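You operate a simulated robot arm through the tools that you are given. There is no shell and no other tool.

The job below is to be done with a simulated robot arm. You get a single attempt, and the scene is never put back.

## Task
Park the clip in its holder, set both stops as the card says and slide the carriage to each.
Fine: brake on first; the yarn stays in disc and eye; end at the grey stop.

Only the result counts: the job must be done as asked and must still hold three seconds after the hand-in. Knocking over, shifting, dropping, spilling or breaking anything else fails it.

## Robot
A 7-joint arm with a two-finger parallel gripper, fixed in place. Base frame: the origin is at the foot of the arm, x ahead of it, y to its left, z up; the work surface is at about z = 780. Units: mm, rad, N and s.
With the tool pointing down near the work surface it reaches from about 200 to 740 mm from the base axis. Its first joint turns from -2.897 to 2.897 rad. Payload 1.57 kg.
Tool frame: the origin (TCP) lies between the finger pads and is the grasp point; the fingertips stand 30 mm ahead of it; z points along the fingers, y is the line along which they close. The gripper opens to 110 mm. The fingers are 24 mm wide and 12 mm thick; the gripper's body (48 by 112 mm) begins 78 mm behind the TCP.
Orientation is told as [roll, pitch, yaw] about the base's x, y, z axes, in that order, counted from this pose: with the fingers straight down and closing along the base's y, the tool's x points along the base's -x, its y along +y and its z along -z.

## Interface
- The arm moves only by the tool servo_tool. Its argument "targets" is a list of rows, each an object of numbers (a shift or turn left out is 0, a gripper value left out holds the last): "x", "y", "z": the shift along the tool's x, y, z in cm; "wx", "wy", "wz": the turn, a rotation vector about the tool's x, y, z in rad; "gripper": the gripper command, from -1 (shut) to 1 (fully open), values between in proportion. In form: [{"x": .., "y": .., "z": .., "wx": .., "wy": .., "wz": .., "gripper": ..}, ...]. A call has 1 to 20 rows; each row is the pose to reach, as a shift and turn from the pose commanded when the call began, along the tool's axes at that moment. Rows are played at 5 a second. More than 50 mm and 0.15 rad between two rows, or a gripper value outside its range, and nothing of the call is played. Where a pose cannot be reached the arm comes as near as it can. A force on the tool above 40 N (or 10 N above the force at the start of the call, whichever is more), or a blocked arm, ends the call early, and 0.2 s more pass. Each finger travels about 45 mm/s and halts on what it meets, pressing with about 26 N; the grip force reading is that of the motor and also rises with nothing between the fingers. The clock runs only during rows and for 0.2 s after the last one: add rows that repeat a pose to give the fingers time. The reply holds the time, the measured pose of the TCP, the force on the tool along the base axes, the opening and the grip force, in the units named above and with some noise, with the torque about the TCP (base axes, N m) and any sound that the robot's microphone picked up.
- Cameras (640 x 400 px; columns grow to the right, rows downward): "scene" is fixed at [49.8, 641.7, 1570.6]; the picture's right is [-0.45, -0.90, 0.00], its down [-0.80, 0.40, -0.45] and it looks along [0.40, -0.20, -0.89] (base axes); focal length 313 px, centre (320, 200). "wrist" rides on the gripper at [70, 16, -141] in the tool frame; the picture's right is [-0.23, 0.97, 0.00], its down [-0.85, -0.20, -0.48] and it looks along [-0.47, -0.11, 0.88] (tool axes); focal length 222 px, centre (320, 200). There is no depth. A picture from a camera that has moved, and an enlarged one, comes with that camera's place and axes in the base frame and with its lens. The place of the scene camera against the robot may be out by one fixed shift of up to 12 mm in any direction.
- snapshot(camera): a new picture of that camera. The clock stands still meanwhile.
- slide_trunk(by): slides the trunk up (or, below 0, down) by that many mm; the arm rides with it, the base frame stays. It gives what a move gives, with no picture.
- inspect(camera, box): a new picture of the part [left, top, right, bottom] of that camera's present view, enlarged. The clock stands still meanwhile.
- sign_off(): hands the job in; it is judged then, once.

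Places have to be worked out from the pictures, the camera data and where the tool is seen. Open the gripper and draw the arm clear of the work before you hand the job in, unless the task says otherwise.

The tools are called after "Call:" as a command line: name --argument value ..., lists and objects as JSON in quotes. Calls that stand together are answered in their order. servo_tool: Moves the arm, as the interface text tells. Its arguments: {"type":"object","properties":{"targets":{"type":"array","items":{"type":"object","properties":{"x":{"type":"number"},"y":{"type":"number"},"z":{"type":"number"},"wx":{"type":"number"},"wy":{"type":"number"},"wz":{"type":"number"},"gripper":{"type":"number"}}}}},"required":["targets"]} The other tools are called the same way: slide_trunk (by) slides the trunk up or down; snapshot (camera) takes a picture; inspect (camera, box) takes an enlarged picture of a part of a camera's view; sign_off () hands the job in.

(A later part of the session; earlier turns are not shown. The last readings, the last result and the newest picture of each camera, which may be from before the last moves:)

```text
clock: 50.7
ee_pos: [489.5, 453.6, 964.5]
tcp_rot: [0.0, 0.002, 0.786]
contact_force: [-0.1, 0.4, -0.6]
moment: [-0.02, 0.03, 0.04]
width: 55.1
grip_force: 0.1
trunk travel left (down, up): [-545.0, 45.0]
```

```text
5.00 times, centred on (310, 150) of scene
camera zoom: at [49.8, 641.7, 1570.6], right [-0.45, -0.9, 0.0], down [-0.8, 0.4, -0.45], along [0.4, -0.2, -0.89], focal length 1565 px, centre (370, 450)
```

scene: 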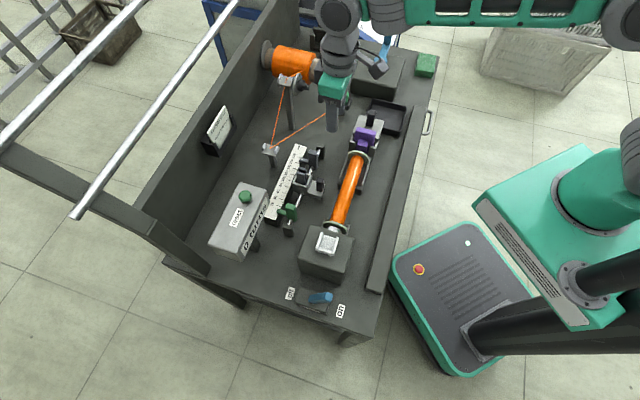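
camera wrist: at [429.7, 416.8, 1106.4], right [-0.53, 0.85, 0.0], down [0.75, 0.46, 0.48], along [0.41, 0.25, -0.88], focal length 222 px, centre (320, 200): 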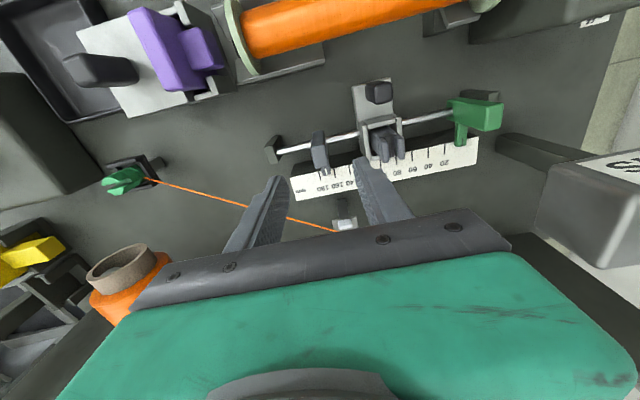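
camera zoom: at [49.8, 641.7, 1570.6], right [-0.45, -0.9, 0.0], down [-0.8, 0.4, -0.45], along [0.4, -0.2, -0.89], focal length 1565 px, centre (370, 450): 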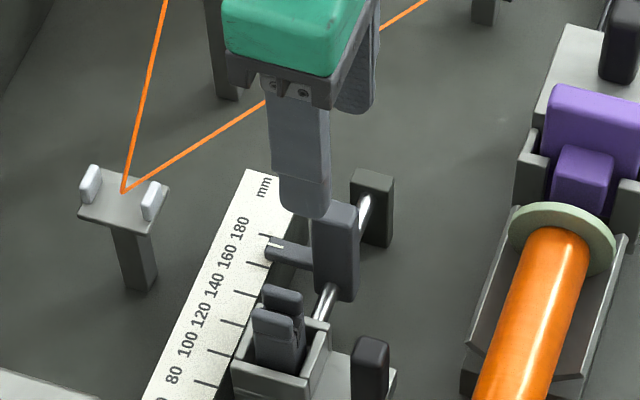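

The TCP axis lines up with the stop's top centre, with fingers clear on both sides. I lower to z≈892 (tips ≈862) and check before closing.

Call:
servo_tool --targets '[{"z": 2}, {"z": 4}, {"z": 6}, {"z": 7.2}, {"z": 7.2}]'

Call:
inspect --camera "wrist" --box '[220, 100, 420, 240]'

Call:
inspect --camera "scene" --box '[260, 110, 360, 190]'

```text
clock: 51.9
ee_pos: [488.4, 454.0, 892.4]
tcp_rot: [-0.001, -0.001, 0.784]
contact_force: [0.0, 0.2, -0.2]
moment: [0.0, -0.02, -0.04]
width: 55.1
grip_force: 0.1
trunk travel left (down, up): [-545.0, 45.0]
```

```text
2.86 times, centred on (320, 170) of wrist
camera zoom: at [428.8, 416.7, 1034.7], right [-0.53, 0.85, 0.0], down [0.75, 0.46, 0.48], along [0.41, 0.25, -0.88], focal length 635 px, centre (320, 286)
```

zoom: 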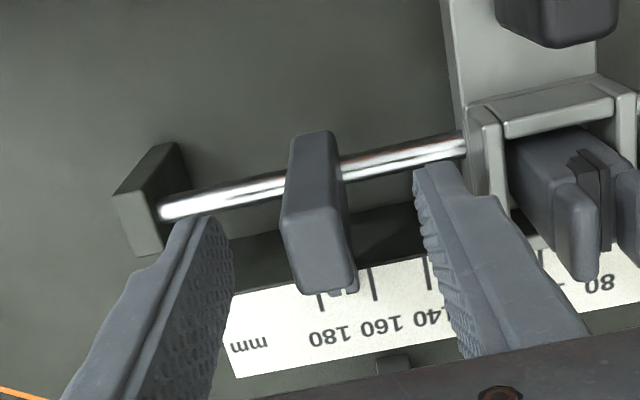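

```text
5.00 times, centred on (310, 150) of scene
camera zoom: at [49.8, 641.7, 1570.6], right [-0.45, -0.9, 0.0], down [-0.8, 0.4, -0.45], along [0.4, -0.2, -0.89], focal length 1565 px, centre (370, 450)
```

zoom: 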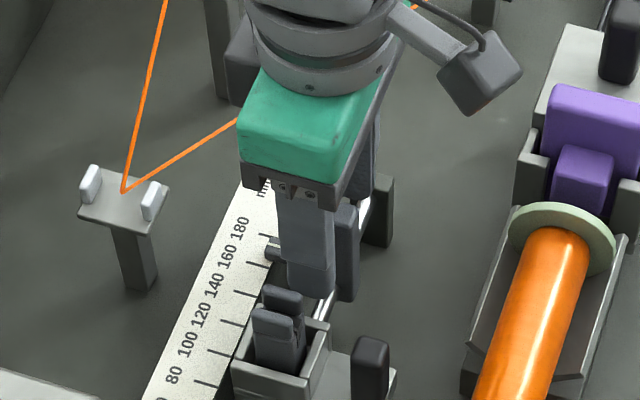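

The stop stands centred between the fingers with no contact. I close on it.

Call:
servo_tool --targets '[{"gripper": -0.4}, {"gripper": -0.7}, {"gripper": -1}, {"gripper": -1}, {"gripper": -1}]'

Call:
inspect --camera "wrist" --box '[220, 100, 420, 240]'

```text
clock: 53.1
ee_pos: [488.4, 454.8, 893.9]
tcp_rot: [0.0, 0.0, 0.785]
contact_force: [0.4, 0.3, -0.8]
moment: [0.05, 0.0, 0.01]
width: 15.5
grip_force: 30.7
trunk travel left (down, up): [-545.0, 45.0]
```

```text
2.86 times, centred on (320, 170) of wrist
camera zoom: at [428.8, 416.6, 1034.7], right [-0.53, 0.85, 0.0], down [0.75, 0.46, 0.48], along [0.41, 0.25, -0.88], focal length 635 px, centre (320, 286)
```

zoom: 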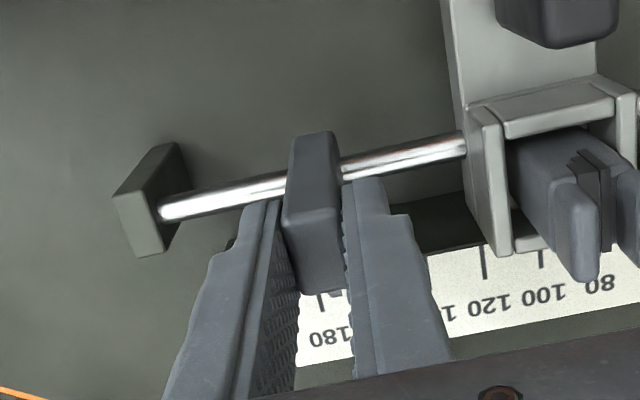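

The stop is gripped (15.5 mm thick). Its pointer read about 171.6 mm, so I slide it 31.5 mm towards lower readings (tool +y) in small steps.

Call:
servo_tool --targets '[{"y": 0.4}, {"y": 0.9}, {"y": 1.4}, {"y": 1.9}, {"y": 2.4}, {"y": 2.8}, {"y": 3.1}, {"y": 3.1}]'

Call:
inspect --camera "wrist" --box '[220, 100, 420, 240]'

Call:
inspect --camera "scene" --box '[260, 120, 340, 190]'

```text
clock: 54.9
ee_pos: [466.4, 477.5, 892.6]
tcp_rot: [-0.001, 0.002, 0.788]
contact_force: [-0.6, -0.8, -12.5]
moment: [0.5, -0.48, -0.12]
width: 15.5
grip_force: 31.6
trunk travel left (down, up): [-545.0, 45.0]
```

```text
2.86 times, centred on (320, 170) of wrist
camera zoom: at [405.4, 440.3, 1034.9], right [-0.53, 0.85, 0.0], down [0.75, 0.47, 0.48], along [0.41, 0.25, -0.88], focal length 635 px, centre (320, 286)
```

zoom: 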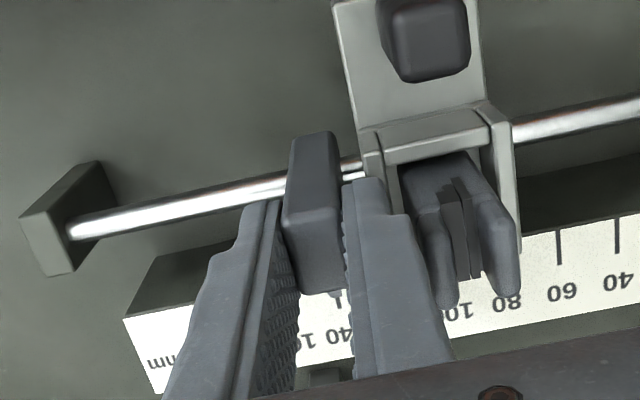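

```text
5.71 times, centred on (300, 155) of scene
camera zoom: at [49.8, 641.7, 1570.6], right [-0.45, -0.9, 0.0], down [-0.8, 0.4, -0.45], along [0.4, -0.2, -0.89], focal length 1788 px, centre (434, 457)
```

zoom: 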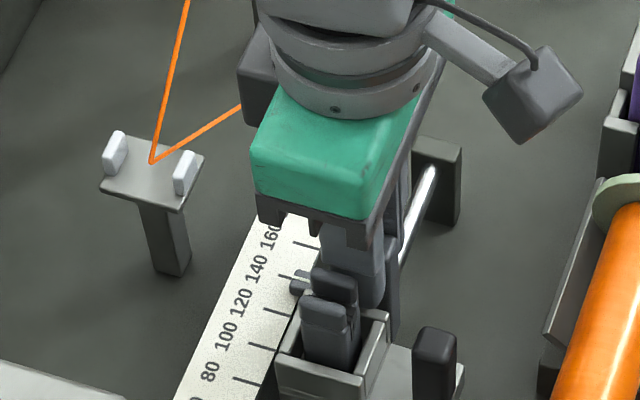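

The stop moved about 31–32 mm; a small downward force remains from holding it on the rail. I open slightly and rise to read the pointer with the camera square to the 140 mark.

Call:
servo_tool --targets '[{"gripper": -0.56}, {"gripper": -0.56}, {"z": -2, "gripper": -0.56}, {"z": -5}, {"z": -9}, {"z": -9}]'

Call:
snapshot --camera "wrist"

Call:
inspect --camera "wrist" --box '[260, 110, 400, 210]'

Call:
inspect --camera "scene" --box '[260, 120, 340, 190]'

```text
clock: 56.3
ee_pos: [468.0, 474.3, 987.5]
tcp_rot: [0.0, -0.002, 0.785]
contact_force: [-0.8, -0.6, -0.2]
moment: [-0.02, -0.01, 0.02]
width: 24.4
grip_force: 0.1
trunk travel left (down, up): [-545.0, 45.0]
```

```text
taken
camera wrist: at [407.0, 437.9, 1128.4], right [-0.53, 0.85, 0.0], down [0.75, 0.46, 0.48], along [0.41, 0.25, -0.88], focal length 222 px, centre (320, 200)
```

wrist: 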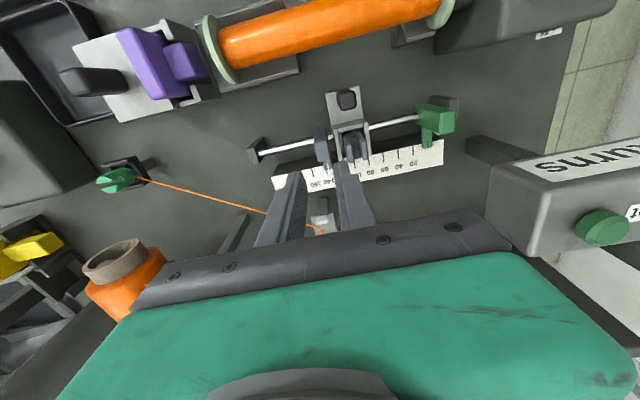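

```text
4.00 times, centred on (330, 160) of wrist
camera zoom: at [407.0, 437.9, 1128.4], right [-0.53, 0.85, 0.0], down [0.75, 0.46, 0.48], along [0.41, 0.25, -0.88], focal length 888 px, centre (280, 360)
```

zoom: 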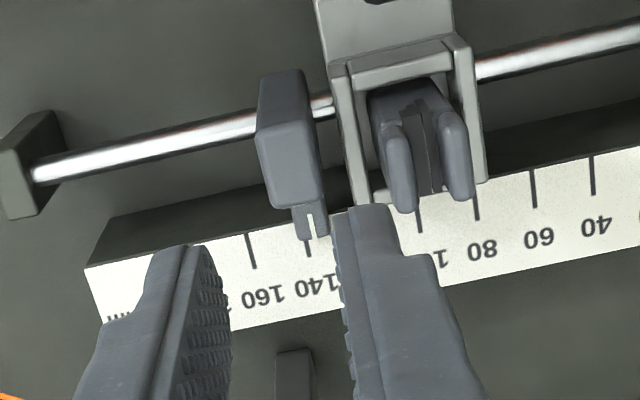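

```text
5.71 times, centred on (300, 155) of scene
camera zoom: at [49.8, 641.7, 1570.6], right [-0.45, -0.9, 0.0], down [-0.8, 0.4, -0.45], along [0.4, -0.2, -0.89], focal length 1788 px, centre (434, 457)
```

zoom: 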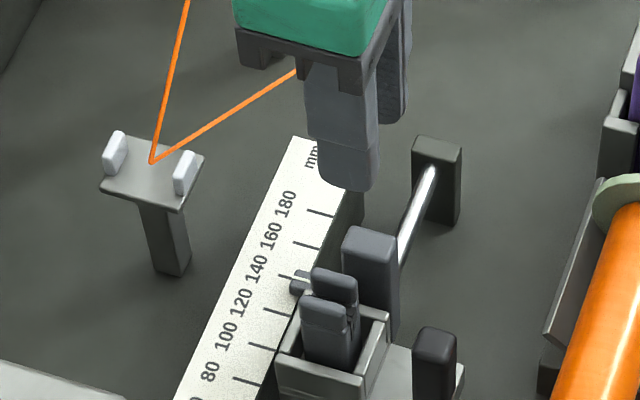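

The pointer now looks slightly below 140 in this view. I shift the hand outward over the ruler and open the fingers to read it clearly.

Call:
servo_tool --targets '[{"x": -2, "gripper": 0.5}, {"x": -4}, {"x": -6}, {"x": -6}]'

Call:
inspect --camera "wrist" --box '[270, 100, 370, 180]'

Call:
inspect --camera "scene" --box '[280, 135, 320, 185]'

```text
clock: 57.3
ee_pos: [507.3, 516.8, 985.1]
tcp_rot: [0.0, -0.001, 0.785]
contact_force: [-0.1, 0.0, 0.0]
moment: [0.0, 0.04, 0.0]
width: 82.3
grip_force: 0.0
out of reach, approached as far as the arm can: row 3
trunk travel left (down, up): [-545.0, 45.0]
```

```text
5.00 times, centred on (320, 140) of wrist
camera zoom: at [447.5, 479.8, 1126.7], right [-0.53, 0.85, 0.0], down [0.75, 0.46, 0.48], along [0.41, 0.25, -0.88], focal length 1111 px, centre (320, 500)
```

zoom: 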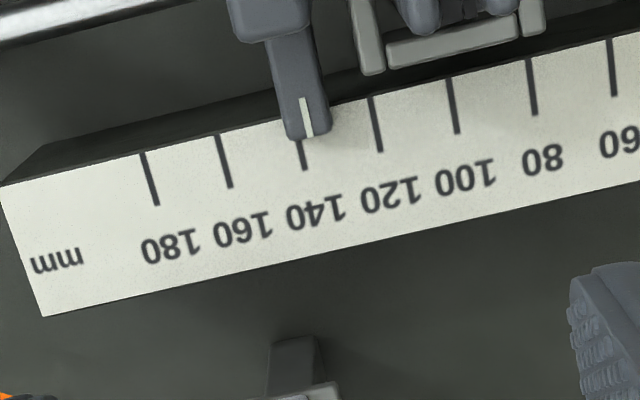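

```text
8.00 times, centred on (300, 160) of scene
camera zoom: at [49.8, 641.7, 1570.6], right [-0.45, -0.9, 0.0], down [-0.8, 0.4, -0.45], along [0.4, -0.2, -0.89], focal length 2503 px, centre (480, 520)
```

zoom: 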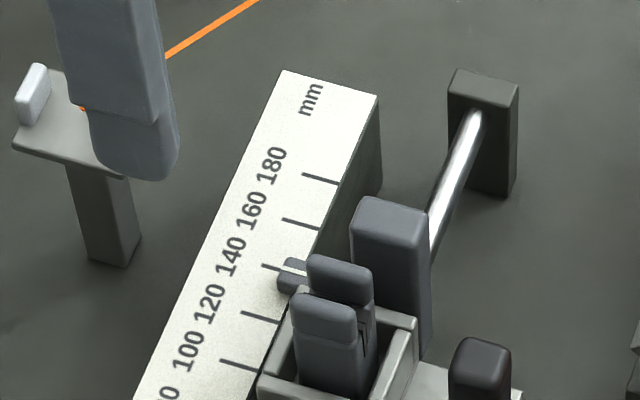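

Clear view: the pointer's line lies about 2.5–3 mm below the 140 tick here, though the camera stands near reading 122. I shift the camera 18 mm along the rail to be square to 140 and re-read.

Call:
servo_tool --targets '[{"y": -1}, {"y": -1.8}, {"y": -1.8}]'

Call:
inspect --camera "wrist" --box '[300, 95, 360, 145]'

Call:
inspect --camera "wrist" --box '[270, 60, 450, 180]'

```text
clock: 58.1
ee_pos: [522.2, 504.8, 986.3]
tcp_rot: [0.002, -0.003, 0.784]
contact_force: [0.0, 0.4, 0.2]
moment: [0.03, 0.0, -0.01]
width: 82.6
grip_force: 0.0
trunk travel left (down, up): [-545.0, 45.0]
```

```text
8.00 times, centred on (330, 120) of wrist
camera zoom: at [461.8, 467.0, 1127.2], right [-0.53, 0.85, 0.0], down [0.75, 0.46, 0.48], along [0.41, 0.25, -0.88], focal length 1777 px, centre (240, 840)
```

zoom: 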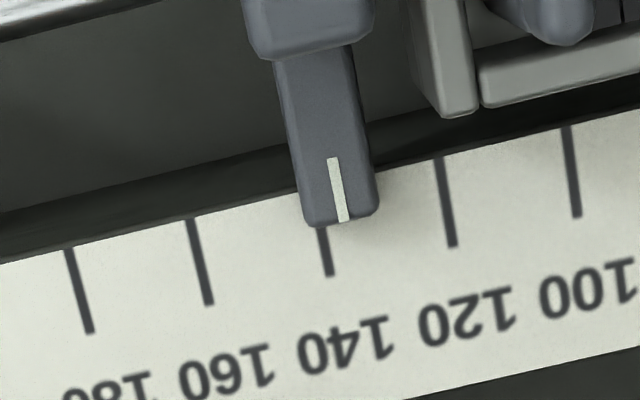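

```text
3.33 times, centred on (360, 120) of wrist
camera zoom: at [461.8, 467.0, 1127.2], right [-0.53, 0.85, 0.0], down [0.75, 0.46, 0.48], along [0.41, 0.25, -0.88], focal length 740 px, centre (187, 467)
```

zoom: 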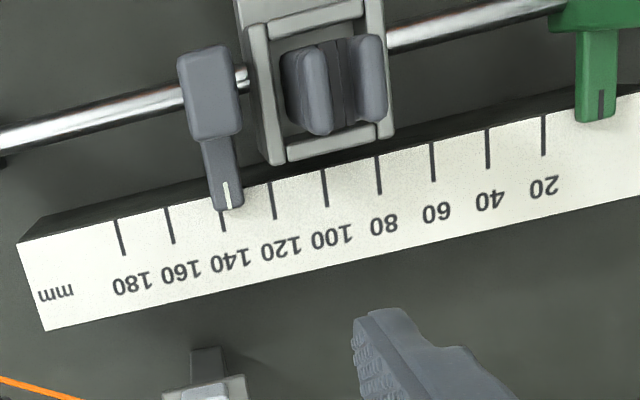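

Square on, the grey pointer reads about 136.4 mm, so it needs +3.6 mm, but the carriage frame is too near the stop for a finger between. I'll first move the carriage down the rail by its black knob; I go over the knob near (403, 470).

Call:
servo_tool --targets '[{"x": 3, "y": 1.6, "gripper": 0.1}, {"x": 6.5, "y": 3.4}, {"x": 9, "y": 4.8, "z": 1}, {"x": 10.75, "y": 5.8, "z": 2.6}, {"x": 10.75, "y": 5.8, "z": 2.6}]'

Call:
snapshot --camera "wrist"

Call:
inspect --camera "wrist" --box '[230, 110, 430, 240]'

Call:
inspect --camera "scene" --box '[270, 130, 350, 210]'

```text
clock: 59.3
ee_pos: [404.7, 472.3, 956.2]
tcp_rot: [0.0, 0.0, 0.785]
contact_force: [0.5, -0.1, -0.1]
moment: [0.01, -0.03, -0.03]
width: 60.2
grip_force: 0.1
trunk travel left (down, up): [-545.0, 45.0]
```

```text
taken
camera wrist: at [343.9, 435.0, 1097.4], right [-0.53, 0.85, 0.0], down [0.75, 0.46, 0.48], along [0.41, 0.25, -0.88], focal length 222 px, centre (320, 200)
```

wrist: 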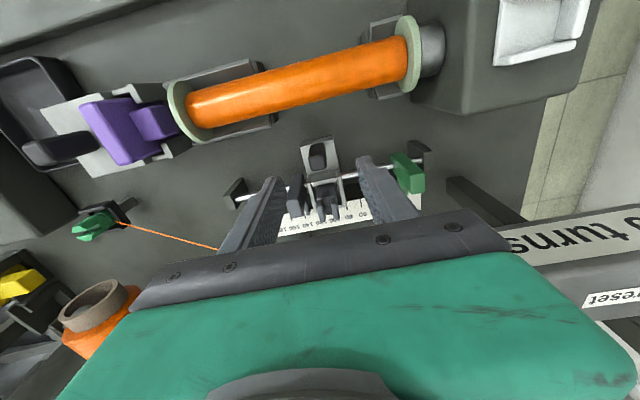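

```text
3.08 times, centred on (330, 175) of wrist
camera zoom: at [343.9, 435.0, 1097.4], right [-0.53, 0.85, 0.0], down [0.75, 0.46, 0.48], along [0.41, 0.25, -0.88], focal length 684 px, centre (289, 277)
```

zoom: 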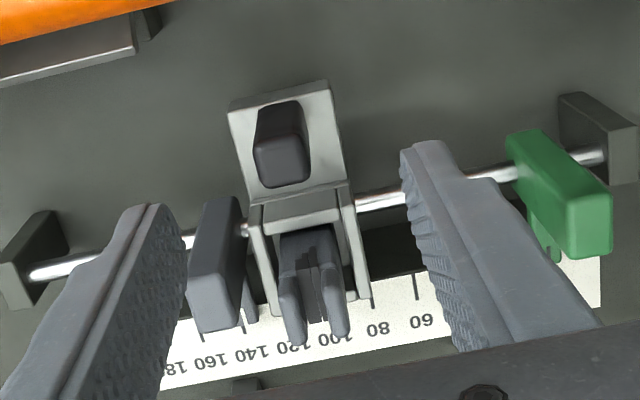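

```text
5.00 times, centred on (310, 170) of scene
camera zoom: at [49.8, 641.7, 1570.6], right [-0.45, -0.9, 0.0], down [-0.8, 0.4, -0.45], along [0.4, -0.2, -0.89], focal length 1565 px, centre (370, 350)
```

zoom: 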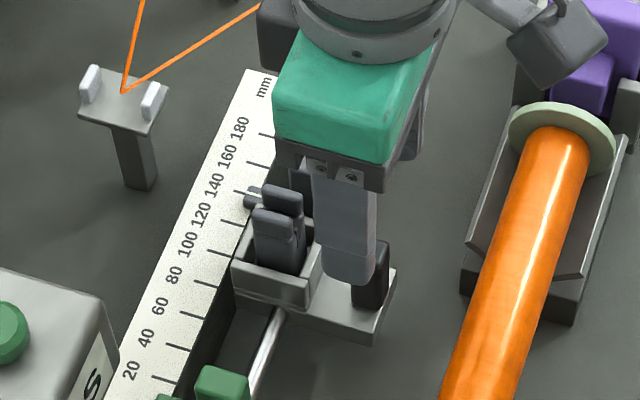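

The knob's top centre is about 8 mm outward and 5 mm towards higher readings from the tool axis. I shift there, narrow the fingers to 40 mm and lower to z≈875 around the knob.

Call:
servo_tool --targets '[{"x": -0.78, "y": -0.47, "gripper": -0.27}, {"x": -0.78, "y": -0.47, "z": 2}, {"x": -0.78, "y": -0.47, "z": 4}, {"x": -0.78, "y": -0.47, "z": 5}, {"x": -0.78, "y": -0.47, "z": 5}]'

Call:
inspect --camera "wrist" --box '[230, 110, 430, 240]'

```text
clock: 60.5
ee_pos: [413.0, 472.8, 907.5]
tcp_rot: [0.001, 0.0, 0.785]
contact_force: [0.9, 0.2, -0.4]
moment: [-0.02, 0.01, 0.0]
width: 40.4
grip_force: 0.1
trunk travel left (down, up): [-545.0, 45.0]
```

```text
3.08 times, centred on (330, 175) of wrist
camera zoom: at [352.9, 436.4, 1048.9], right [-0.53, 0.85, 0.0], down [0.75, 0.46, 0.48], along [0.41, 0.25, -0.88], focal length 684 px, centre (289, 277)
```

zoom: 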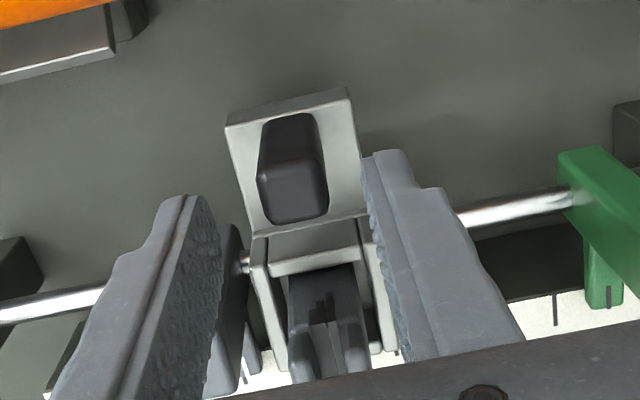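

Aligned over the knob. I lower the remaining 32 mm and grip it.

Call:
servo_tool --targets '[{"z": 1.5}, {"z": 3.1}, {"z": 3.1}, {"z": 3.1, "gripper": -0.6}, {"z": 3.1, "gripper": -1}, {"z": 3.1, "gripper": -1}]'

Call:
inspect --camera "wrist" --box '[230, 110, 430, 240]'

```text
clock: 61.9
ee_pos: [413.6, 473.1, 876.3]
tcp_rot: [0.0, 0.0, 0.785]
contact_force: [0.3, -0.3, -1.3]
moment: [0.32, -0.19, 0.07]
width: 17.9
grip_force: 26.4
trunk travel left (down, up): [-545.0, 45.0]
```

```text
3.08 times, centred on (330, 175) of wrist
camera zoom: at [353.4, 436.2, 1018.0], right [-0.53, 0.85, 0.0], down [0.75, 0.46, 0.48], along [0.41, 0.25, -0.88], focal length 684 px, centre (289, 277)
```

zoom: 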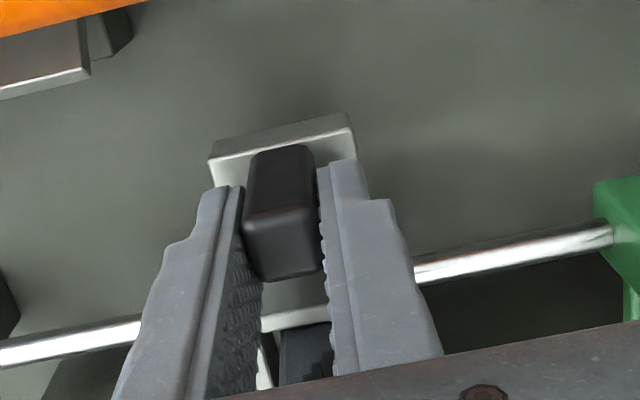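

Knob gripped (17.9 mm). I slide the carriage 20 mm towards lower readings, still short of the green stop.

Call:
servo_tool --targets '[{"y": 0.4}, {"y": 0.8}, {"y": 1.2}, {"y": 1.6}, {"y": 2.0}, {"y": 2.0}]'

Call:
inspect --camera "scene" --box '[270, 130, 350, 210]'

```text
clock: 63.3
ee_pos: [399.7, 487.4, 876.1]
tcp_rot: [-0.001, 0.0, 0.785]
contact_force: [-1.8, -3.0, -2.5]
moment: [0.77, -0.67, -0.06]
width: 17.8
grip_force: 32.3
trunk travel left (down, up): [-545.0, 45.0]
```

```text
5.00 times, centred on (310, 170) of scene
camera zoom: at [49.8, 641.7, 1570.6], right [-0.45, -0.9, 0.0], down [-0.8, 0.4, -0.45], along [0.4, -0.2, -0.89], focal length 1565 px, centre (370, 350)
```

zoom: 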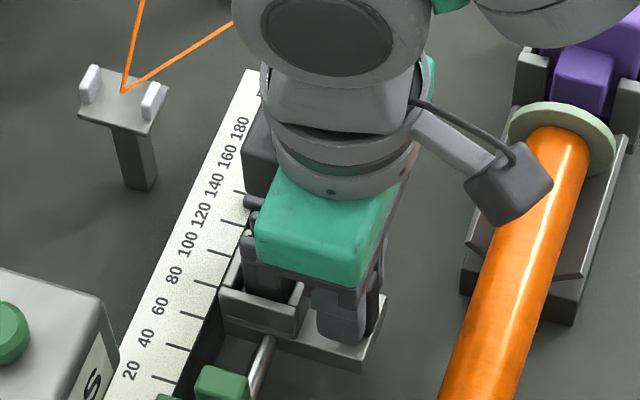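

The carriage slid 20 mm down the rail. I release the knob, rise and go back over the grey stop.

Call:
servo_tool --targets '[{"gripper": -0.27}, {"gripper": -0.27}, {"gripper": -0.27}, {"z": -3}, {"z": -6}, {"z": -9}, {"x": -3, "y": -1.6, "z": -9.5}, {"x": -5.5, "y": -3.2, "z": -9.5}, {"x": -5.5, "y": -3.2, "z": -9.5}]'

Call:
inspect --camera "wrist" --box '[230, 90, 430, 240]'

Call:
inspect --camera "scene" --box '[260, 120, 340, 220]'

```text
clock: 65.3
ee_pos: [461.5, 504.2, 972.2]
tcp_rot: [-0.001, 0.002, 0.785]
contact_force: [0.2, -0.4, 0.0]
moment: [0.02, 0.02, -0.03]
width: 40.2
grip_force: 0.0
trunk travel left (down, up): [-545.0, 45.0]
```

```text
2.67 times, centred on (330, 165) of wrist
camera zoom: at [401.8, 467.7, 1114.3], right [-0.53, 0.85, 0.0], down [0.75, 0.46, 0.48], along [0.41, 0.25, -0.88], focal length 592 px, centre (293, 293)
```

zoom: 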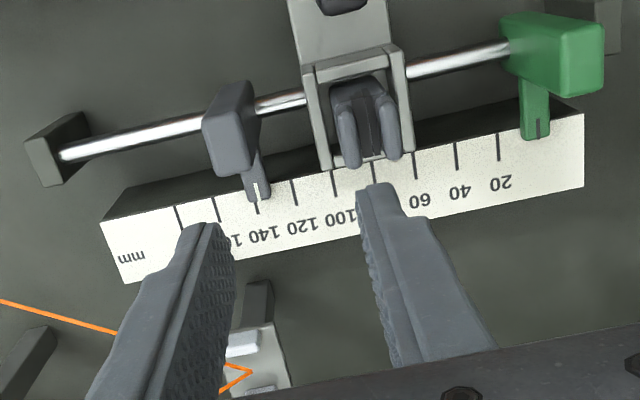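

```text
4.00 times, centred on (300, 170) of scene
camera zoom: at [49.8, 641.7, 1570.6], right [-0.45, -0.9, 0.0], down [-0.8, 0.4, -0.45], along [0.4, -0.2, -0.89], focal length 1252 px, centre (400, 320)
```

zoom: 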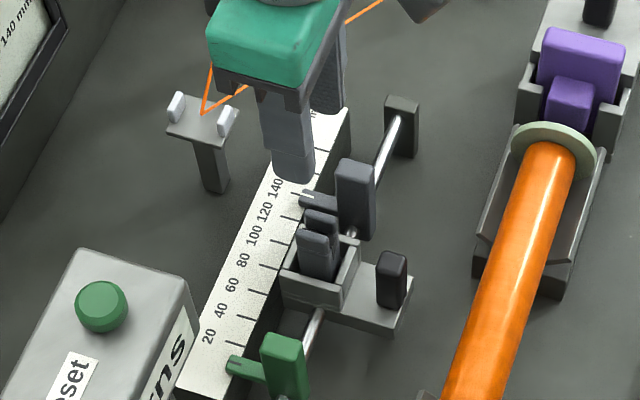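

I overshot outward; this view is useful though: combining the three views, the pointer stands about 20 mm above the ruler and truly reads about 136.5. I move over the stop's centre at about (467.6, 475.5) and check.

Call:
servo_tool --targets '[{"x": 0.8, "y": -1.2}, {"x": 1.6, "y": -2.46}, {"x": 1.6, "y": -2.46, "z": 1.5}, {"x": 1.6, "y": -2.46, "z": 3}, {"x": 1.6, "y": -2.46, "z": 3}]'

Call:
inspect --camera "wrist" --box '[230, 110, 410, 240]'

```text
clock: 66.5
ee_pos: [467.4, 475.5, 939.8]
tcp_rot: [0.0, 0.001, 0.786]
contact_force: [1.3, -0.1, -0.1]
moment: [-0.04, -0.01, -0.02]
width: 40.0
grip_force: 0.1
trunk travel left (down, up): [-545.0, 45.0]
```

```text
3.08 times, centred on (320, 175) of wrist
camera zoom: at [407.1, 438.5, 1081.8], right [-0.53, 0.85, 0.0], down [0.75, 0.46, 0.48], along [0.41, 0.25, -0.88], focal length 684 px, centre (320, 277)
```

zoom: 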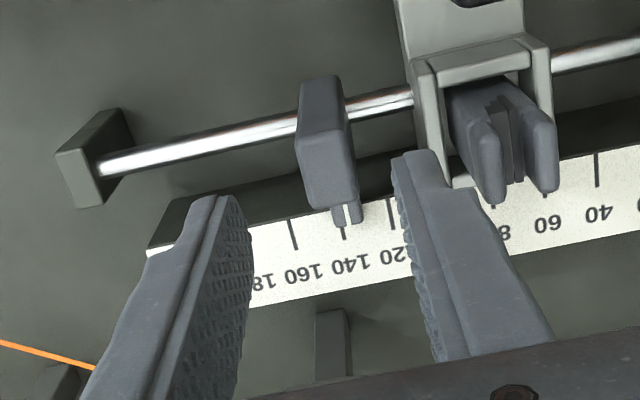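

The stop now has room on both sides, and its centre is about 2.4 mm off the TCP (fingers halt independently, so it was not centred). I lower, grip, and move it 3.5 mm towards higher readings.

Call:
servo_tool --targets '[{"y": 0.2, "z": 2}, {"y": 0.2, "z": 4}, {"y": 0.2, "z": 4.8}, {"y": 0.2, "z": 4.8, "gripper": -0.6}, {"y": 0.2, "z": 4.8, "gripper": -1}, {"y": 0.2, "z": 4.8, "gripper": -1}, {"y": 0.2, "z": 4.8, "gripper": -1}, {"y": 0.0, "z": 4.8}, {"y": -0.15, "z": 4.8}, {"y": -0.15, "z": 4.8}, {"y": -0.15, "z": 4.8}]'

Call:
inspect --camera "wrist" --box '[230, 110, 410, 240]'

```text
clock: 68.9
ee_pos: [469.9, 473.9, 894.1]
tcp_rot: [0.001, -0.003, 0.783]
contact_force: [4.4, 5.4, -2.4]
moment: [0.27, -0.24, 0.05]
width: 15.3
grip_force: 31.1
trunk travel left (down, up): [-545.0, 45.0]
```

```text
3.08 times, centred on (320, 175) of wrist
camera zoom: at [409.4, 436.8, 1034.9], right [-0.53, 0.85, 0.0], down [0.75, 0.46, 0.48], along [0.41, 0.25, -0.88], focal length 684 px, centre (320, 277)
```

zoom: 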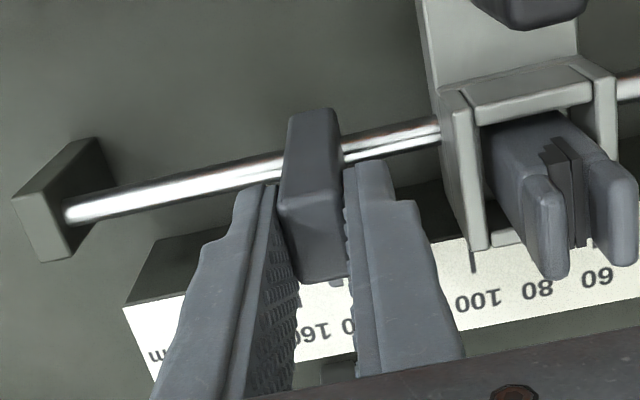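

I release, rise and go to the viewing spot square to 140 to re-read the pointer.

Call:
servo_tool --targets '[{"gripper": -0.5}, {"gripper": -0.5}, {"gripper": -0.5}, {"z": -3}, {"z": -6}, {"z": -9.3, "gripper": 0.5}, {"x": -3, "y": -0.7, "z": -9.3}, {"x": -5.9, "y": -1.35, "z": -9.3}, {"x": -5.9, "y": -1.35, "z": -9.3}]'

Call:
inspect --camera "wrist" --box '[300, 95, 360, 145]'

Call:
inspect --camera "wrist" --box '[270, 60, 450, 180]'

```text
clock: 70.9
ee_pos: [518.0, 502.9, 987.3]
tcp_rot: [0.0, 0.0, 0.784]
contact_force: [0.5, -0.3, 0.2]
moment: [0.01, 0.0, 0.0]
width: 82.5
grip_force: 0.0
trunk travel left (down, up): [-545.0, 45.0]
```

```text
8.00 times, centred on (330, 120) of wrist
camera zoom: at [458.2, 465.7, 1127.9], right [-0.53, 0.85, 0.0], down [0.75, 0.46, 0.48], along [0.41, 0.25, -0.88], focal length 1777 px, centre (240, 840)
```

zoom: 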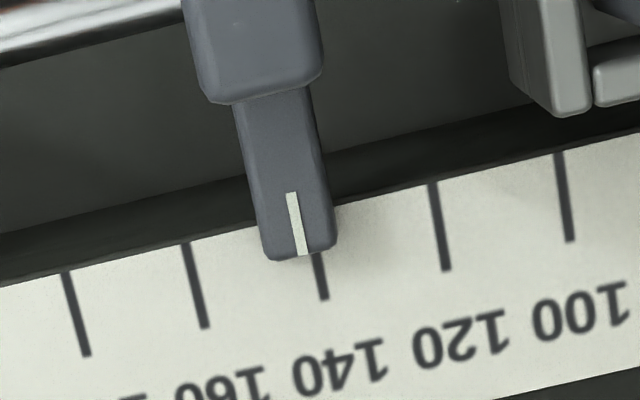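

```text
3.33 times, centred on (360, 120) of wrist
camera zoom: at [458.2, 465.7, 1127.9], right [-0.53, 0.85, 0.0], down [0.75, 0.46, 0.48], along [0.41, 0.25, -0.88], focal length 740 px, centre (187, 467)
```

zoom: 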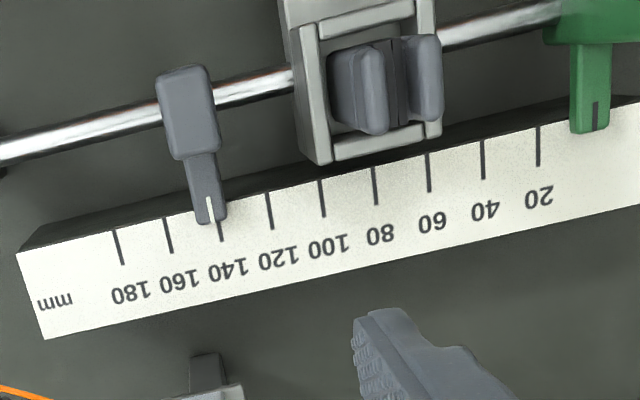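

Square on, the pointer now reads about 142.2, so the stop travelled a bit more than commanded. I go back over it for a small correction, first checking its position between the fingers.

Call:
servo_tool --targets '[{"x": 2.7, "y": 0.65, "gripper": -0.27}, {"x": 5.5, "y": 1.3}, {"x": 5.5, "y": 1.3, "z": 4}, {"x": 5.5, "y": 1.3, "z": 8}, {"x": 5.5, "y": 1.3, "z": 9.4}, {"x": 5.5, "y": 1.3, "z": 9.4}, {"x": 5.5, "y": 1.3, "z": 9.4}]'

Call:
inspect --camera "wrist" --box '[230, 110, 410, 240]'

```text
clock: 72.5
ee_pos: [471.0, 477.8, 893.2]
tcp_rot: [0.0, -0.001, 0.786]
contact_force: [0.3, -0.1, -0.3]
moment: [-0.01, 0.0, 0.02]
width: 40.4
grip_force: 0.1
trunk travel left (down, up): [-545.0, 45.0]
```

```text
3.08 times, centred on (320, 175) of wrist
camera zoom: at [411.4, 441.0, 1034.4], right [-0.53, 0.85, 0.0], down [0.75, 0.46, 0.48], along [0.41, 0.25, -0.88], focal length 684 px, centre (320, 277)
```

zoom: 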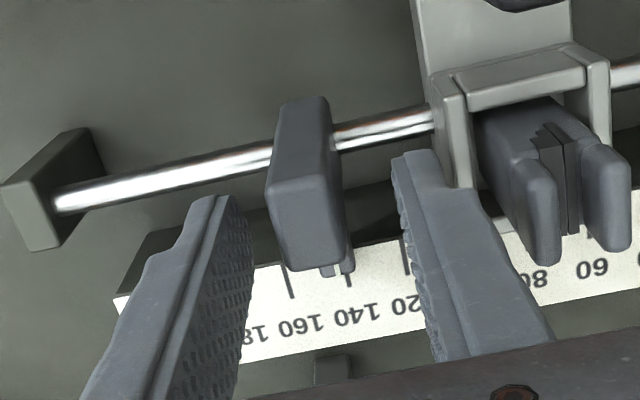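

The stop's centre is about 2.3 mm towards higher readings from the TCP. I narrow the fingers to 24 mm (no contact) and push gently with one finger: 4.2 mm of travel, about 2.2 mm of it moving the stop.

Call:
servo_tool --targets '[{"gripper": -0.5636}, {"gripper": -0.5636}, {"y": 0.1}, {"y": 0.2}, {"y": 0.27}, {"y": 0.34}, {"y": 0.4}, {"y": 0.4}, {"y": 0.4}, {"y": 0.4}]'

Call:
inspect --camera "wrist" --box '[230, 110, 410, 240]'

```text
clock: 74.7
ee_pos: [468.5, 479.6, 891.9]
tcp_rot: [0.002, 0.001, 0.785]
contact_force: [0.0, -0.2, 0.5]
moment: [-0.02, -0.03, -0.02]
width: 24.1
grip_force: 0.1
trunk travel left (down, up): [-545.0, 45.0]
```

```text
3.08 times, centred on (320, 175) of wrist
camera zoom: at [408.5, 443.2, 1034.4], right [-0.53, 0.85, 0.0], down [0.75, 0.46, 0.48], along [0.41, 0.25, -0.88], focal length 684 px, centre (320, 277)
```

zoom: 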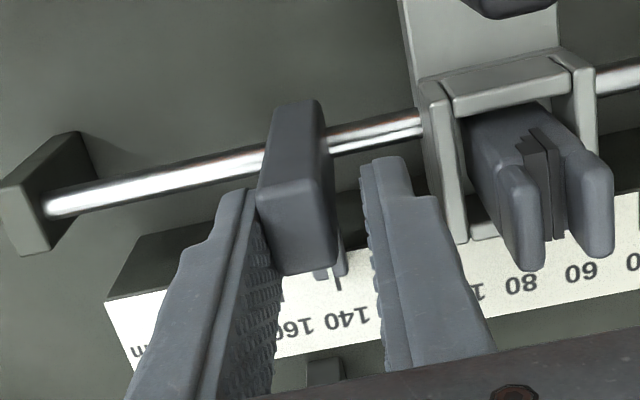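

No force yet: the finger still seems about 0.7 mm short of the stop. I push on 2.9 mm more in fine steps.

Call:
servo_tool --targets '[{"y": 0.06}, {"y": 0.12}, {"y": 0.18}, {"y": 0.24}, {"y": 0.28}, {"y": 0.28}, {"y": 0.28}]'

Call:
inspect --camera "wrist" --box '[230, 110, 410, 240]'

```text
clock: 76.3
ee_pos: [464.5, 481.3, 891.7]
tcp_rot: [-0.001, 0.001, 0.785]
contact_force: [0.6, 0.1, 0.5]
moment: [0.02, 0.02, -0.01]
width: 24.2
grip_force: 0.3
trunk travel left (down, up): [-545.0, 45.0]
```

```text
3.08 times, centred on (320, 175) of wrist
camera zoom: at [405.6, 444.1, 1034.0], right [-0.53, 0.85, 0.0], down [0.75, 0.46, 0.48], along [0.41, 0.25, -0.88], focal length 684 px, centre (320, 277)
```

zoom: 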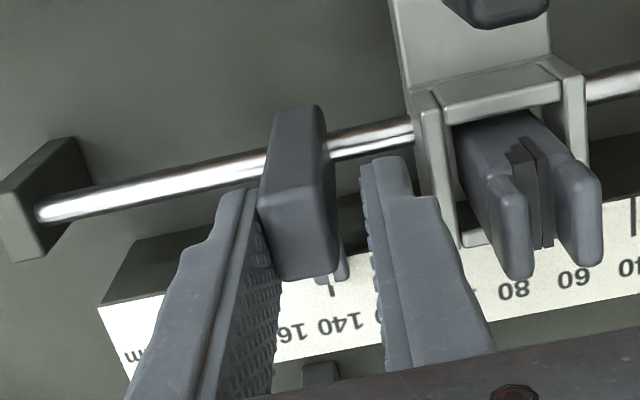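

The pointer is now nearer the tick. I back off a hair, rise and re-read it square on.

Call:
servo_tool --targets '[{"y": -0.15}, {"y": -0.15, "z": -3}, {"y": -0.15, "z": -6}, {"y": -0.15, "z": -9.3, "gripper": 0.5}, {"x": -3, "y": -1.2, "z": -9.3}, {"x": -5.6, "y": -2.3, "z": -9.3}, {"x": -5.6, "y": -2.3, "z": -9.3}]'

Call:
inspect --camera "wrist" --box '[300, 95, 360, 145]'

```text
clock: 77.9
ee_pos: [520.3, 504.7, 985.3]
tcp_rot: [0.0, 0.0, 0.786]
contact_force: [0.4, -0.4, -0.3]
moment: [-0.01, 0.03, 0.01]
width: 82.7
grip_force: 0.0
trunk travel left (down, up): [-545.0, 45.0]
```

```text
8.00 times, centred on (330, 120) of wrist
camera zoom: at [459.9, 467.2, 1127.8], right [-0.53, 0.85, 0.0], down [0.75, 0.46, 0.48], along [0.41, 0.25, -0.88], focal length 1777 px, centre (240, 840)
```

zoom: 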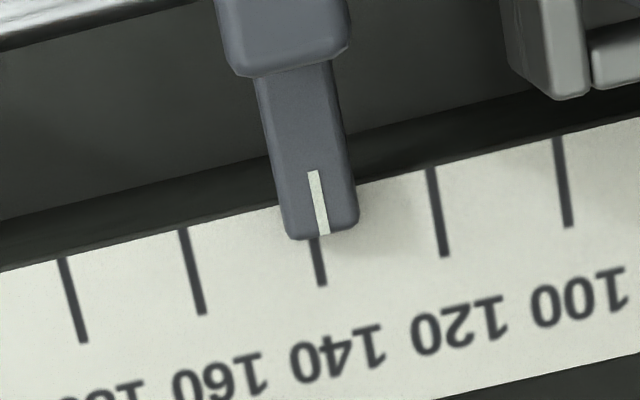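

Now it reads about 138.5, so I need +1.5 mm. From the commanded chain I know the contact geometry; I come back with the fingers at 24 mm and push from the low side by 1.5 mm.

Call:
servo_tool --targets '[{"x": 2.8, "y": 0.8, "gripper": -0.5636}, {"x": 5.7, "y": 1.65}, {"x": 5.7, "y": 1.65}, {"x": 5.7, "y": 1.65, "z": 4}, {"x": 5.7, "y": 1.65, "z": 8}, {"x": 5.7, "y": 1.65, "z": 9.3}, {"x": 5.7, "y": 1.65, "z": 9.3}, {"x": 5.7, "y": 1.55, "z": 9.3}, {"x": 5.7, "y": 1.45, "z": 9.3}, {"x": 5.7, "y": 1.37, "z": 9.3}, {"x": 5.7, "y": 1.29, "z": 9.3}, {"x": 5.7, "y": 1.29, "z": 9.3}, {"x": 5.7, "y": 1.29, "z": 9.3}]'

Call:
inspect --camera "wrist" --box '[230, 110, 410, 240]'

Call:
servo_tool --targets '[{"y": 0.12}, {"y": 0.12, "z": -3}, {"y": 0.12, "z": -6}, {"y": 0.12, "z": -9.3, "gripper": 0.5}, {"x": -3, "y": -0.6, "z": -9.3}, {"x": -5.7, "y": -1.29, "z": -9.3}, {"x": -5.7, "y": -1.29, "z": -9.3}]'

Call:
inspect --camera "wrist" --box '[300, 95, 360, 145]'

```text
clock: 80.7
ee_pos: [472.2, 473.5, 892.8]
tcp_rot: [-0.001, 0.001, 0.786]
contact_force: [0.2, 0.1, -0.2]
moment: [0.02, 0.01, -0.02]
width: 24.6
grip_force: 0.2
trunk travel left (down, up): [-545.0, 45.0]
```

```text
3.08 times, centred on (320, 175) of wrist
camera zoom: at [412.5, 435.9, 1035.0], right [-0.53, 0.85, 0.0], down [0.75, 0.46, 0.48], along [0.41, 0.25, -0.88], focal length 684 px, centre (320, 277)
```

zoom: 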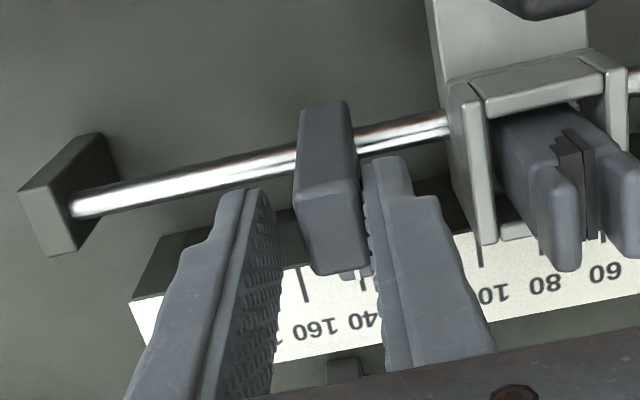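

```text
clock: 82.3
ee_pos: [520.5, 501.9, 989.4]
tcp_rot: [0.0, -0.002, 0.785]
contact_force: [0.1, 0.5, -1.0]
moment: [0.02, -0.02, 0.03]
width: 82.5
grip_force: 0.1
trunk travel left (down, up): [-545.0, 45.0]
```

```text
8.00 times, centred on (330, 120) of wrist
camera zoom: at [461.0, 464.9, 1129.8], right [-0.53, 0.85, 0.0], down [0.75, 0.46, 0.48], along [0.41, 0.25, -0.88], focal length 1777 px, centre (240, 840)
```

zoom: 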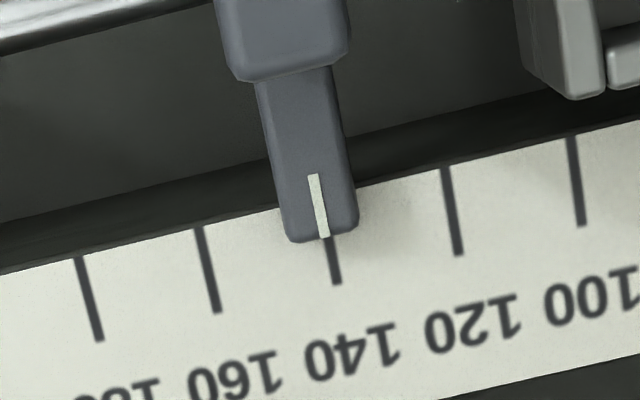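

It reads about 140.7 now. I take off the last 0.7 mm with a push from the high side, then re-read.

Call:
servo_tool --targets '[{"x": 2.8, "y": 0.9, "gripper": -0.5636}, {"x": 5.7, "y": 1.89}, {"x": 5.7, "y": 1.89}, {"x": 5.7, "y": 1.89, "z": 4}, {"x": 5.7, "y": 1.89, "z": 8}, {"x": 5.7, "y": 1.89, "z": 9.3}, {"x": 5.7, "y": 1.89, "z": 9.3}, {"x": 5.7, "y": 2.0, "z": 9.3}, {"x": 5.7, "y": 2.1, "z": 9.3}, {"x": 5.7, "y": 2.18, "z": 9.3}, {"x": 5.7, "y": 2.25, "z": 9.3}, {"x": 5.7, "y": 2.25, "z": 9.3}, {"x": 5.7, "y": 2.25, "z": 9.3}]'

Call:
servo_tool --targets '[{"y": -0.12}, {"y": -0.12, "z": -3}, {"y": -0.12, "z": -6}, {"y": -0.12, "z": -9.3, "gripper": 0.5}, {"x": -3, "y": -1.2, "z": -9.3}, {"x": -5.7, "y": -2.2, "z": -9.3}, {"x": -5.7, "y": -2.2, "z": -9.3}]'

Call:
inspect --camera "wrist" --box '[300, 95, 360, 145]'

Call:
snapshot --camera "wrist"

```text
clock: 85.1
ee_pos: [465.7, 478.9, 892.5]
tcp_rot: [-0.001, 0.001, 0.784]
contact_force: [1.4, -0.2, -0.4]
moment: [-0.02, 0.01, -0.03]
width: 24.5
grip_force: 0.1
trunk travel left (down, up): [-545.0, 45.0]
```

```text
clock: 86.7
ee_pos: [522.0, 501.6, 986.3]
tcp_rot: [0.0, -0.002, 0.786]
contact_force: [-0.2, -0.2, 0.5]
moment: [0.06, -0.06, -0.02]
width: 82.4
grip_force: 0.2
trunk travel left (down, up): [-545.0, 45.0]
```

```text
8.00 times, centred on (330, 120) of wrist
camera zoom: at [462.2, 464.1, 1127.9], right [-0.53, 0.85, 0.0], down [0.75, 0.46, 0.48], along [0.41, 0.25, -0.88], focal length 1777 px, centre (240, 840)
```

zoom: 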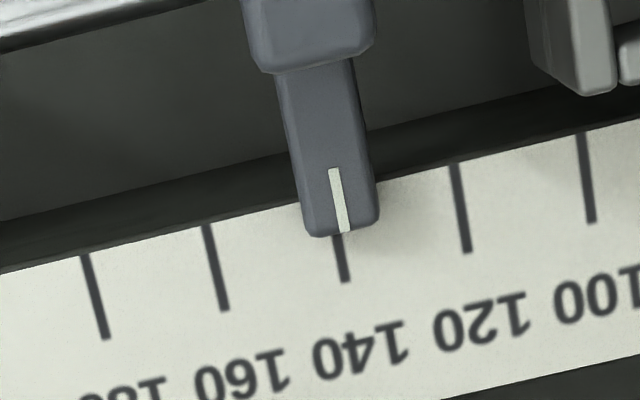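

```text
taken
camera wrist: at [462.2, 464.1, 1127.9], right [-0.53, 0.85, 0.0], down [0.75, 0.46, 0.48], along [0.41, 0.25, -0.88], focal length 222 px, centre (320, 200)
```

wrist: 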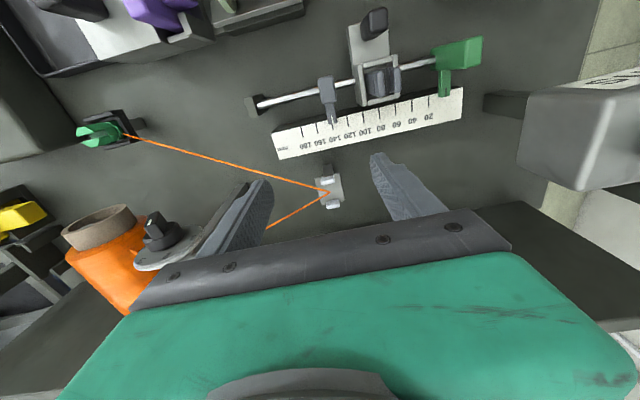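

It now reads about 139.0 (each push carries roughly 0.9 mm of contact backlash). I make one more fine push from the low side, allowing for that, aiming at 140.

Call:
servo_tool --targets '[{"x": 2.8, "y": 0.8, "gripper": -0.5636}, {"x": 5.7, "y": 1.7}, {"x": 5.7, "y": 1.7}, {"x": 5.7, "y": 1.7, "z": 4}, {"x": 5.7, "y": 1.7, "z": 8}, {"x": 5.7, "y": 1.7, "z": 9.3}, {"x": 5.7, "y": 1.7, "z": 9.3}, {"x": 5.7, "y": 1.58, "z": 9.3}, {"x": 5.7, "y": 1.46, "z": 9.3}, {"x": 5.7, "y": 1.37, "z": 9.3}, {"x": 5.7, "y": 1.295, "z": 9.3}, {"x": 5.7, "y": 1.295, "z": 9.3}, {"x": 5.7, "y": 1.295, "z": 9.3}]'

Call:
servo_tool --targets '[{"y": 0.12}, {"y": 0.12, "z": -3}, {"y": 0.12, "z": -6}, {"y": 0.12, "z": -9.3, "gripper": 0.5}, {"x": -3, "y": -0.6, "z": -9.3}, {"x": -5.7, "y": -1.2, "z": -9.3}, {"x": -5.7, "y": -1.2, "z": -9.3}]'

Call:
inspect --camera "wrist" --box '[300, 95, 360, 145]'

```text
clock: 87.9
ee_pos: [472.6, 478.4, 919.3]
tcp_rot: [0.002, -0.02, 0.787]
contact_force: [1.5, 1.0, 20.3]
moment: [0.02, 0.26, 0.14]
width: 22.9
grip_force: 0.2
out of reach, approached as far as the arm can: row 1, 2
trunk travel left (down, up): [-545.0, 45.0]
stopped in row 6: the force on the tool passed its limit at 62 N (the readings are from after the stop); the commanded pose is now the measured one
```

```text
clock: 89.5
ee_pos: [516.1, 506.9, 1008.4]
tcp_rot: [-0.001, -0.008, 0.786]
contact_force: [0.3, -1.4, -0.6]
moment: [0.0, 0.01, 0.01]
width: 82.3
grip_force: 0.1
out of reach, approached as far as the arm can: row 6
trunk travel left (down, up): [-545.0, 45.0]
```

```text
8.00 times, centred on (330, 120) of wrist
camera zoom: at [456.8, 467.9, 1149.1], right [-0.53, 0.85, 0.0], down [0.74, 0.46, 0.49], along [0.41, 0.26, -0.87], focal length 1777 px, centre (240, 840)
```

zoom: 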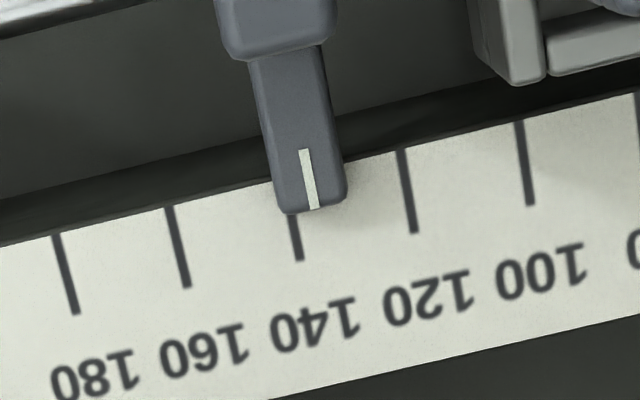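

The view pose was at the reach limit, so that descent was off and a fingertip came down on the stop's top (now seen at about 136). I correct the tilt, go back above the stop at a safe height and check the scene carefully.

Call:
servo_tool --targets '[{"x": 2, "y": 0.5, "wy": 0.008}, {"x": 4, "y": 1.1, "wy": 0.008, "gripper": -0.27}, {"x": 5.7, "y": 1.65, "wy": 0.008}, {"x": 5.7, "y": 1.65, "wy": 0.008}, {"x": 5.7, "y": 1.65, "z": 3, "wy": 0.008}, {"x": 5.7, "y": 1.65, "z": 6.3, "wy": 0.008}, {"x": 5.7, "y": 1.65, "z": 6.3, "wy": 0.008}]'

Call:
inspect --camera "wrist" --box '[230, 110, 410, 240]'

Call:
inspect --camera "scene" --box '[230, 60, 370, 230]'

```text
clock: 91.1
ee_pos: [469.6, 479.5, 943.0]
tcp_rot: [0.0, -0.001, 0.785]
contact_force: [0.1, -0.4, 0.2]
moment: [-0.02, 0.02, -0.01]
width: 40.3
grip_force: 0.1
trunk travel left (down, up): [-545.0, 45.0]
```

```text
3.08 times, centred on (320, 175) of wrist
camera zoom: at [408.8, 443.2, 1085.6], right [-0.53, 0.85, 0.0], down [0.75, 0.46, 0.48], along [0.41, 0.25, -0.88], focal length 684 px, centre (320, 277)
```

zoom: 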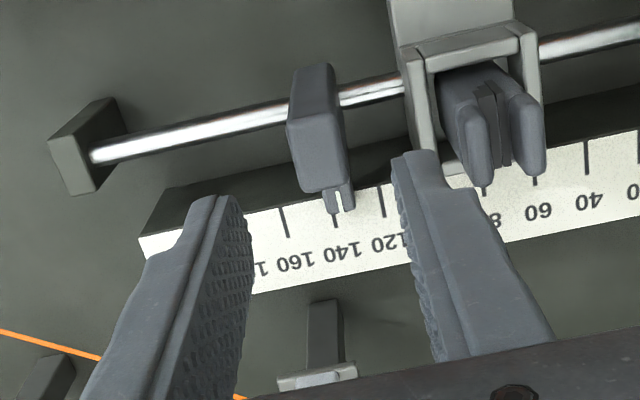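

```text
2.35 times, centred on (300, 145) of scene
camera zoom: at [49.8, 641.7, 1570.6], right [-0.45, -0.9, 0.0], down [-0.8, 0.4, -0.45], along [0.4, -0.2, -0.89], focal length 736 px, centre (367, 329)
```

zoom: 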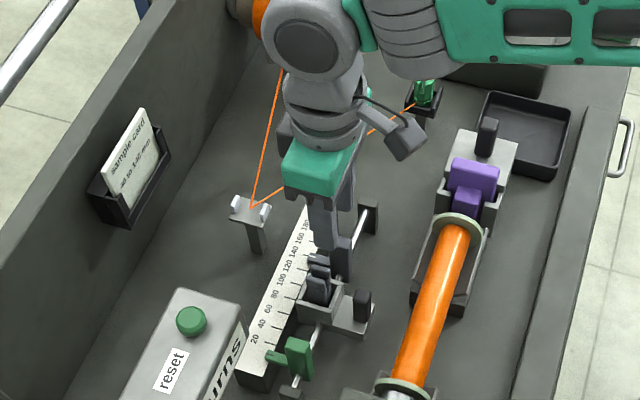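

All else looks undisturbed. I move 6 mm inward, lower around the stop, narrow the fingers and look before pushing it up about 4 mm.

Call:
servo_tool --targets '[{"x": 0.6}, {"x": 0.6, "z": 2}, {"x": 0.6, "z": 4}, {"x": 0.6, "z": 5.1}, {"x": 0.6, "z": 5.1, "gripper": -0.5636}, {"x": 0.6, "z": 5.1}, {"x": 0.6, "z": 5.1}]'

Call:
inspect --camera "wrist" --box '[230, 110, 410, 240]'

```text
clock: 92.7
ee_pos: [464.1, 477.1, 892.8]
tcp_rot: [-0.001, 0.001, 0.786]
contact_force: [-0.7, 0.3, -1.0]
moment: [0.01, 0.01, 0.01]
width: 23.9
grip_force: 0.0
trunk travel left (down, up): [-545.0, 45.0]
```

```text
3.08 times, centred on (320, 175) of wrist
camera zoom: at [405.3, 439.7, 1034.9], right [-0.53, 0.85, 0.0], down [0.75, 0.46, 0.48], along [0.41, 0.25, -0.88], focal length 684 px, centre (320, 277)
```

zoom: 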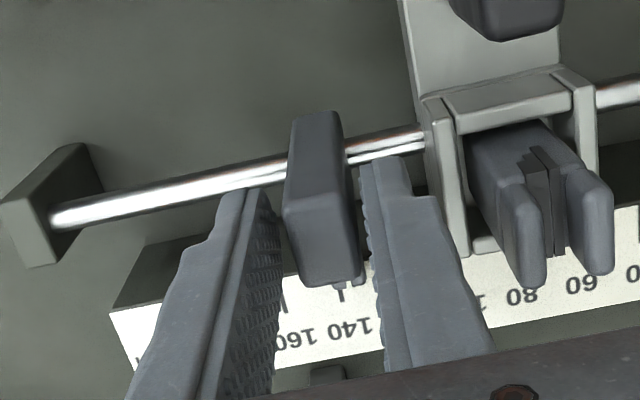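

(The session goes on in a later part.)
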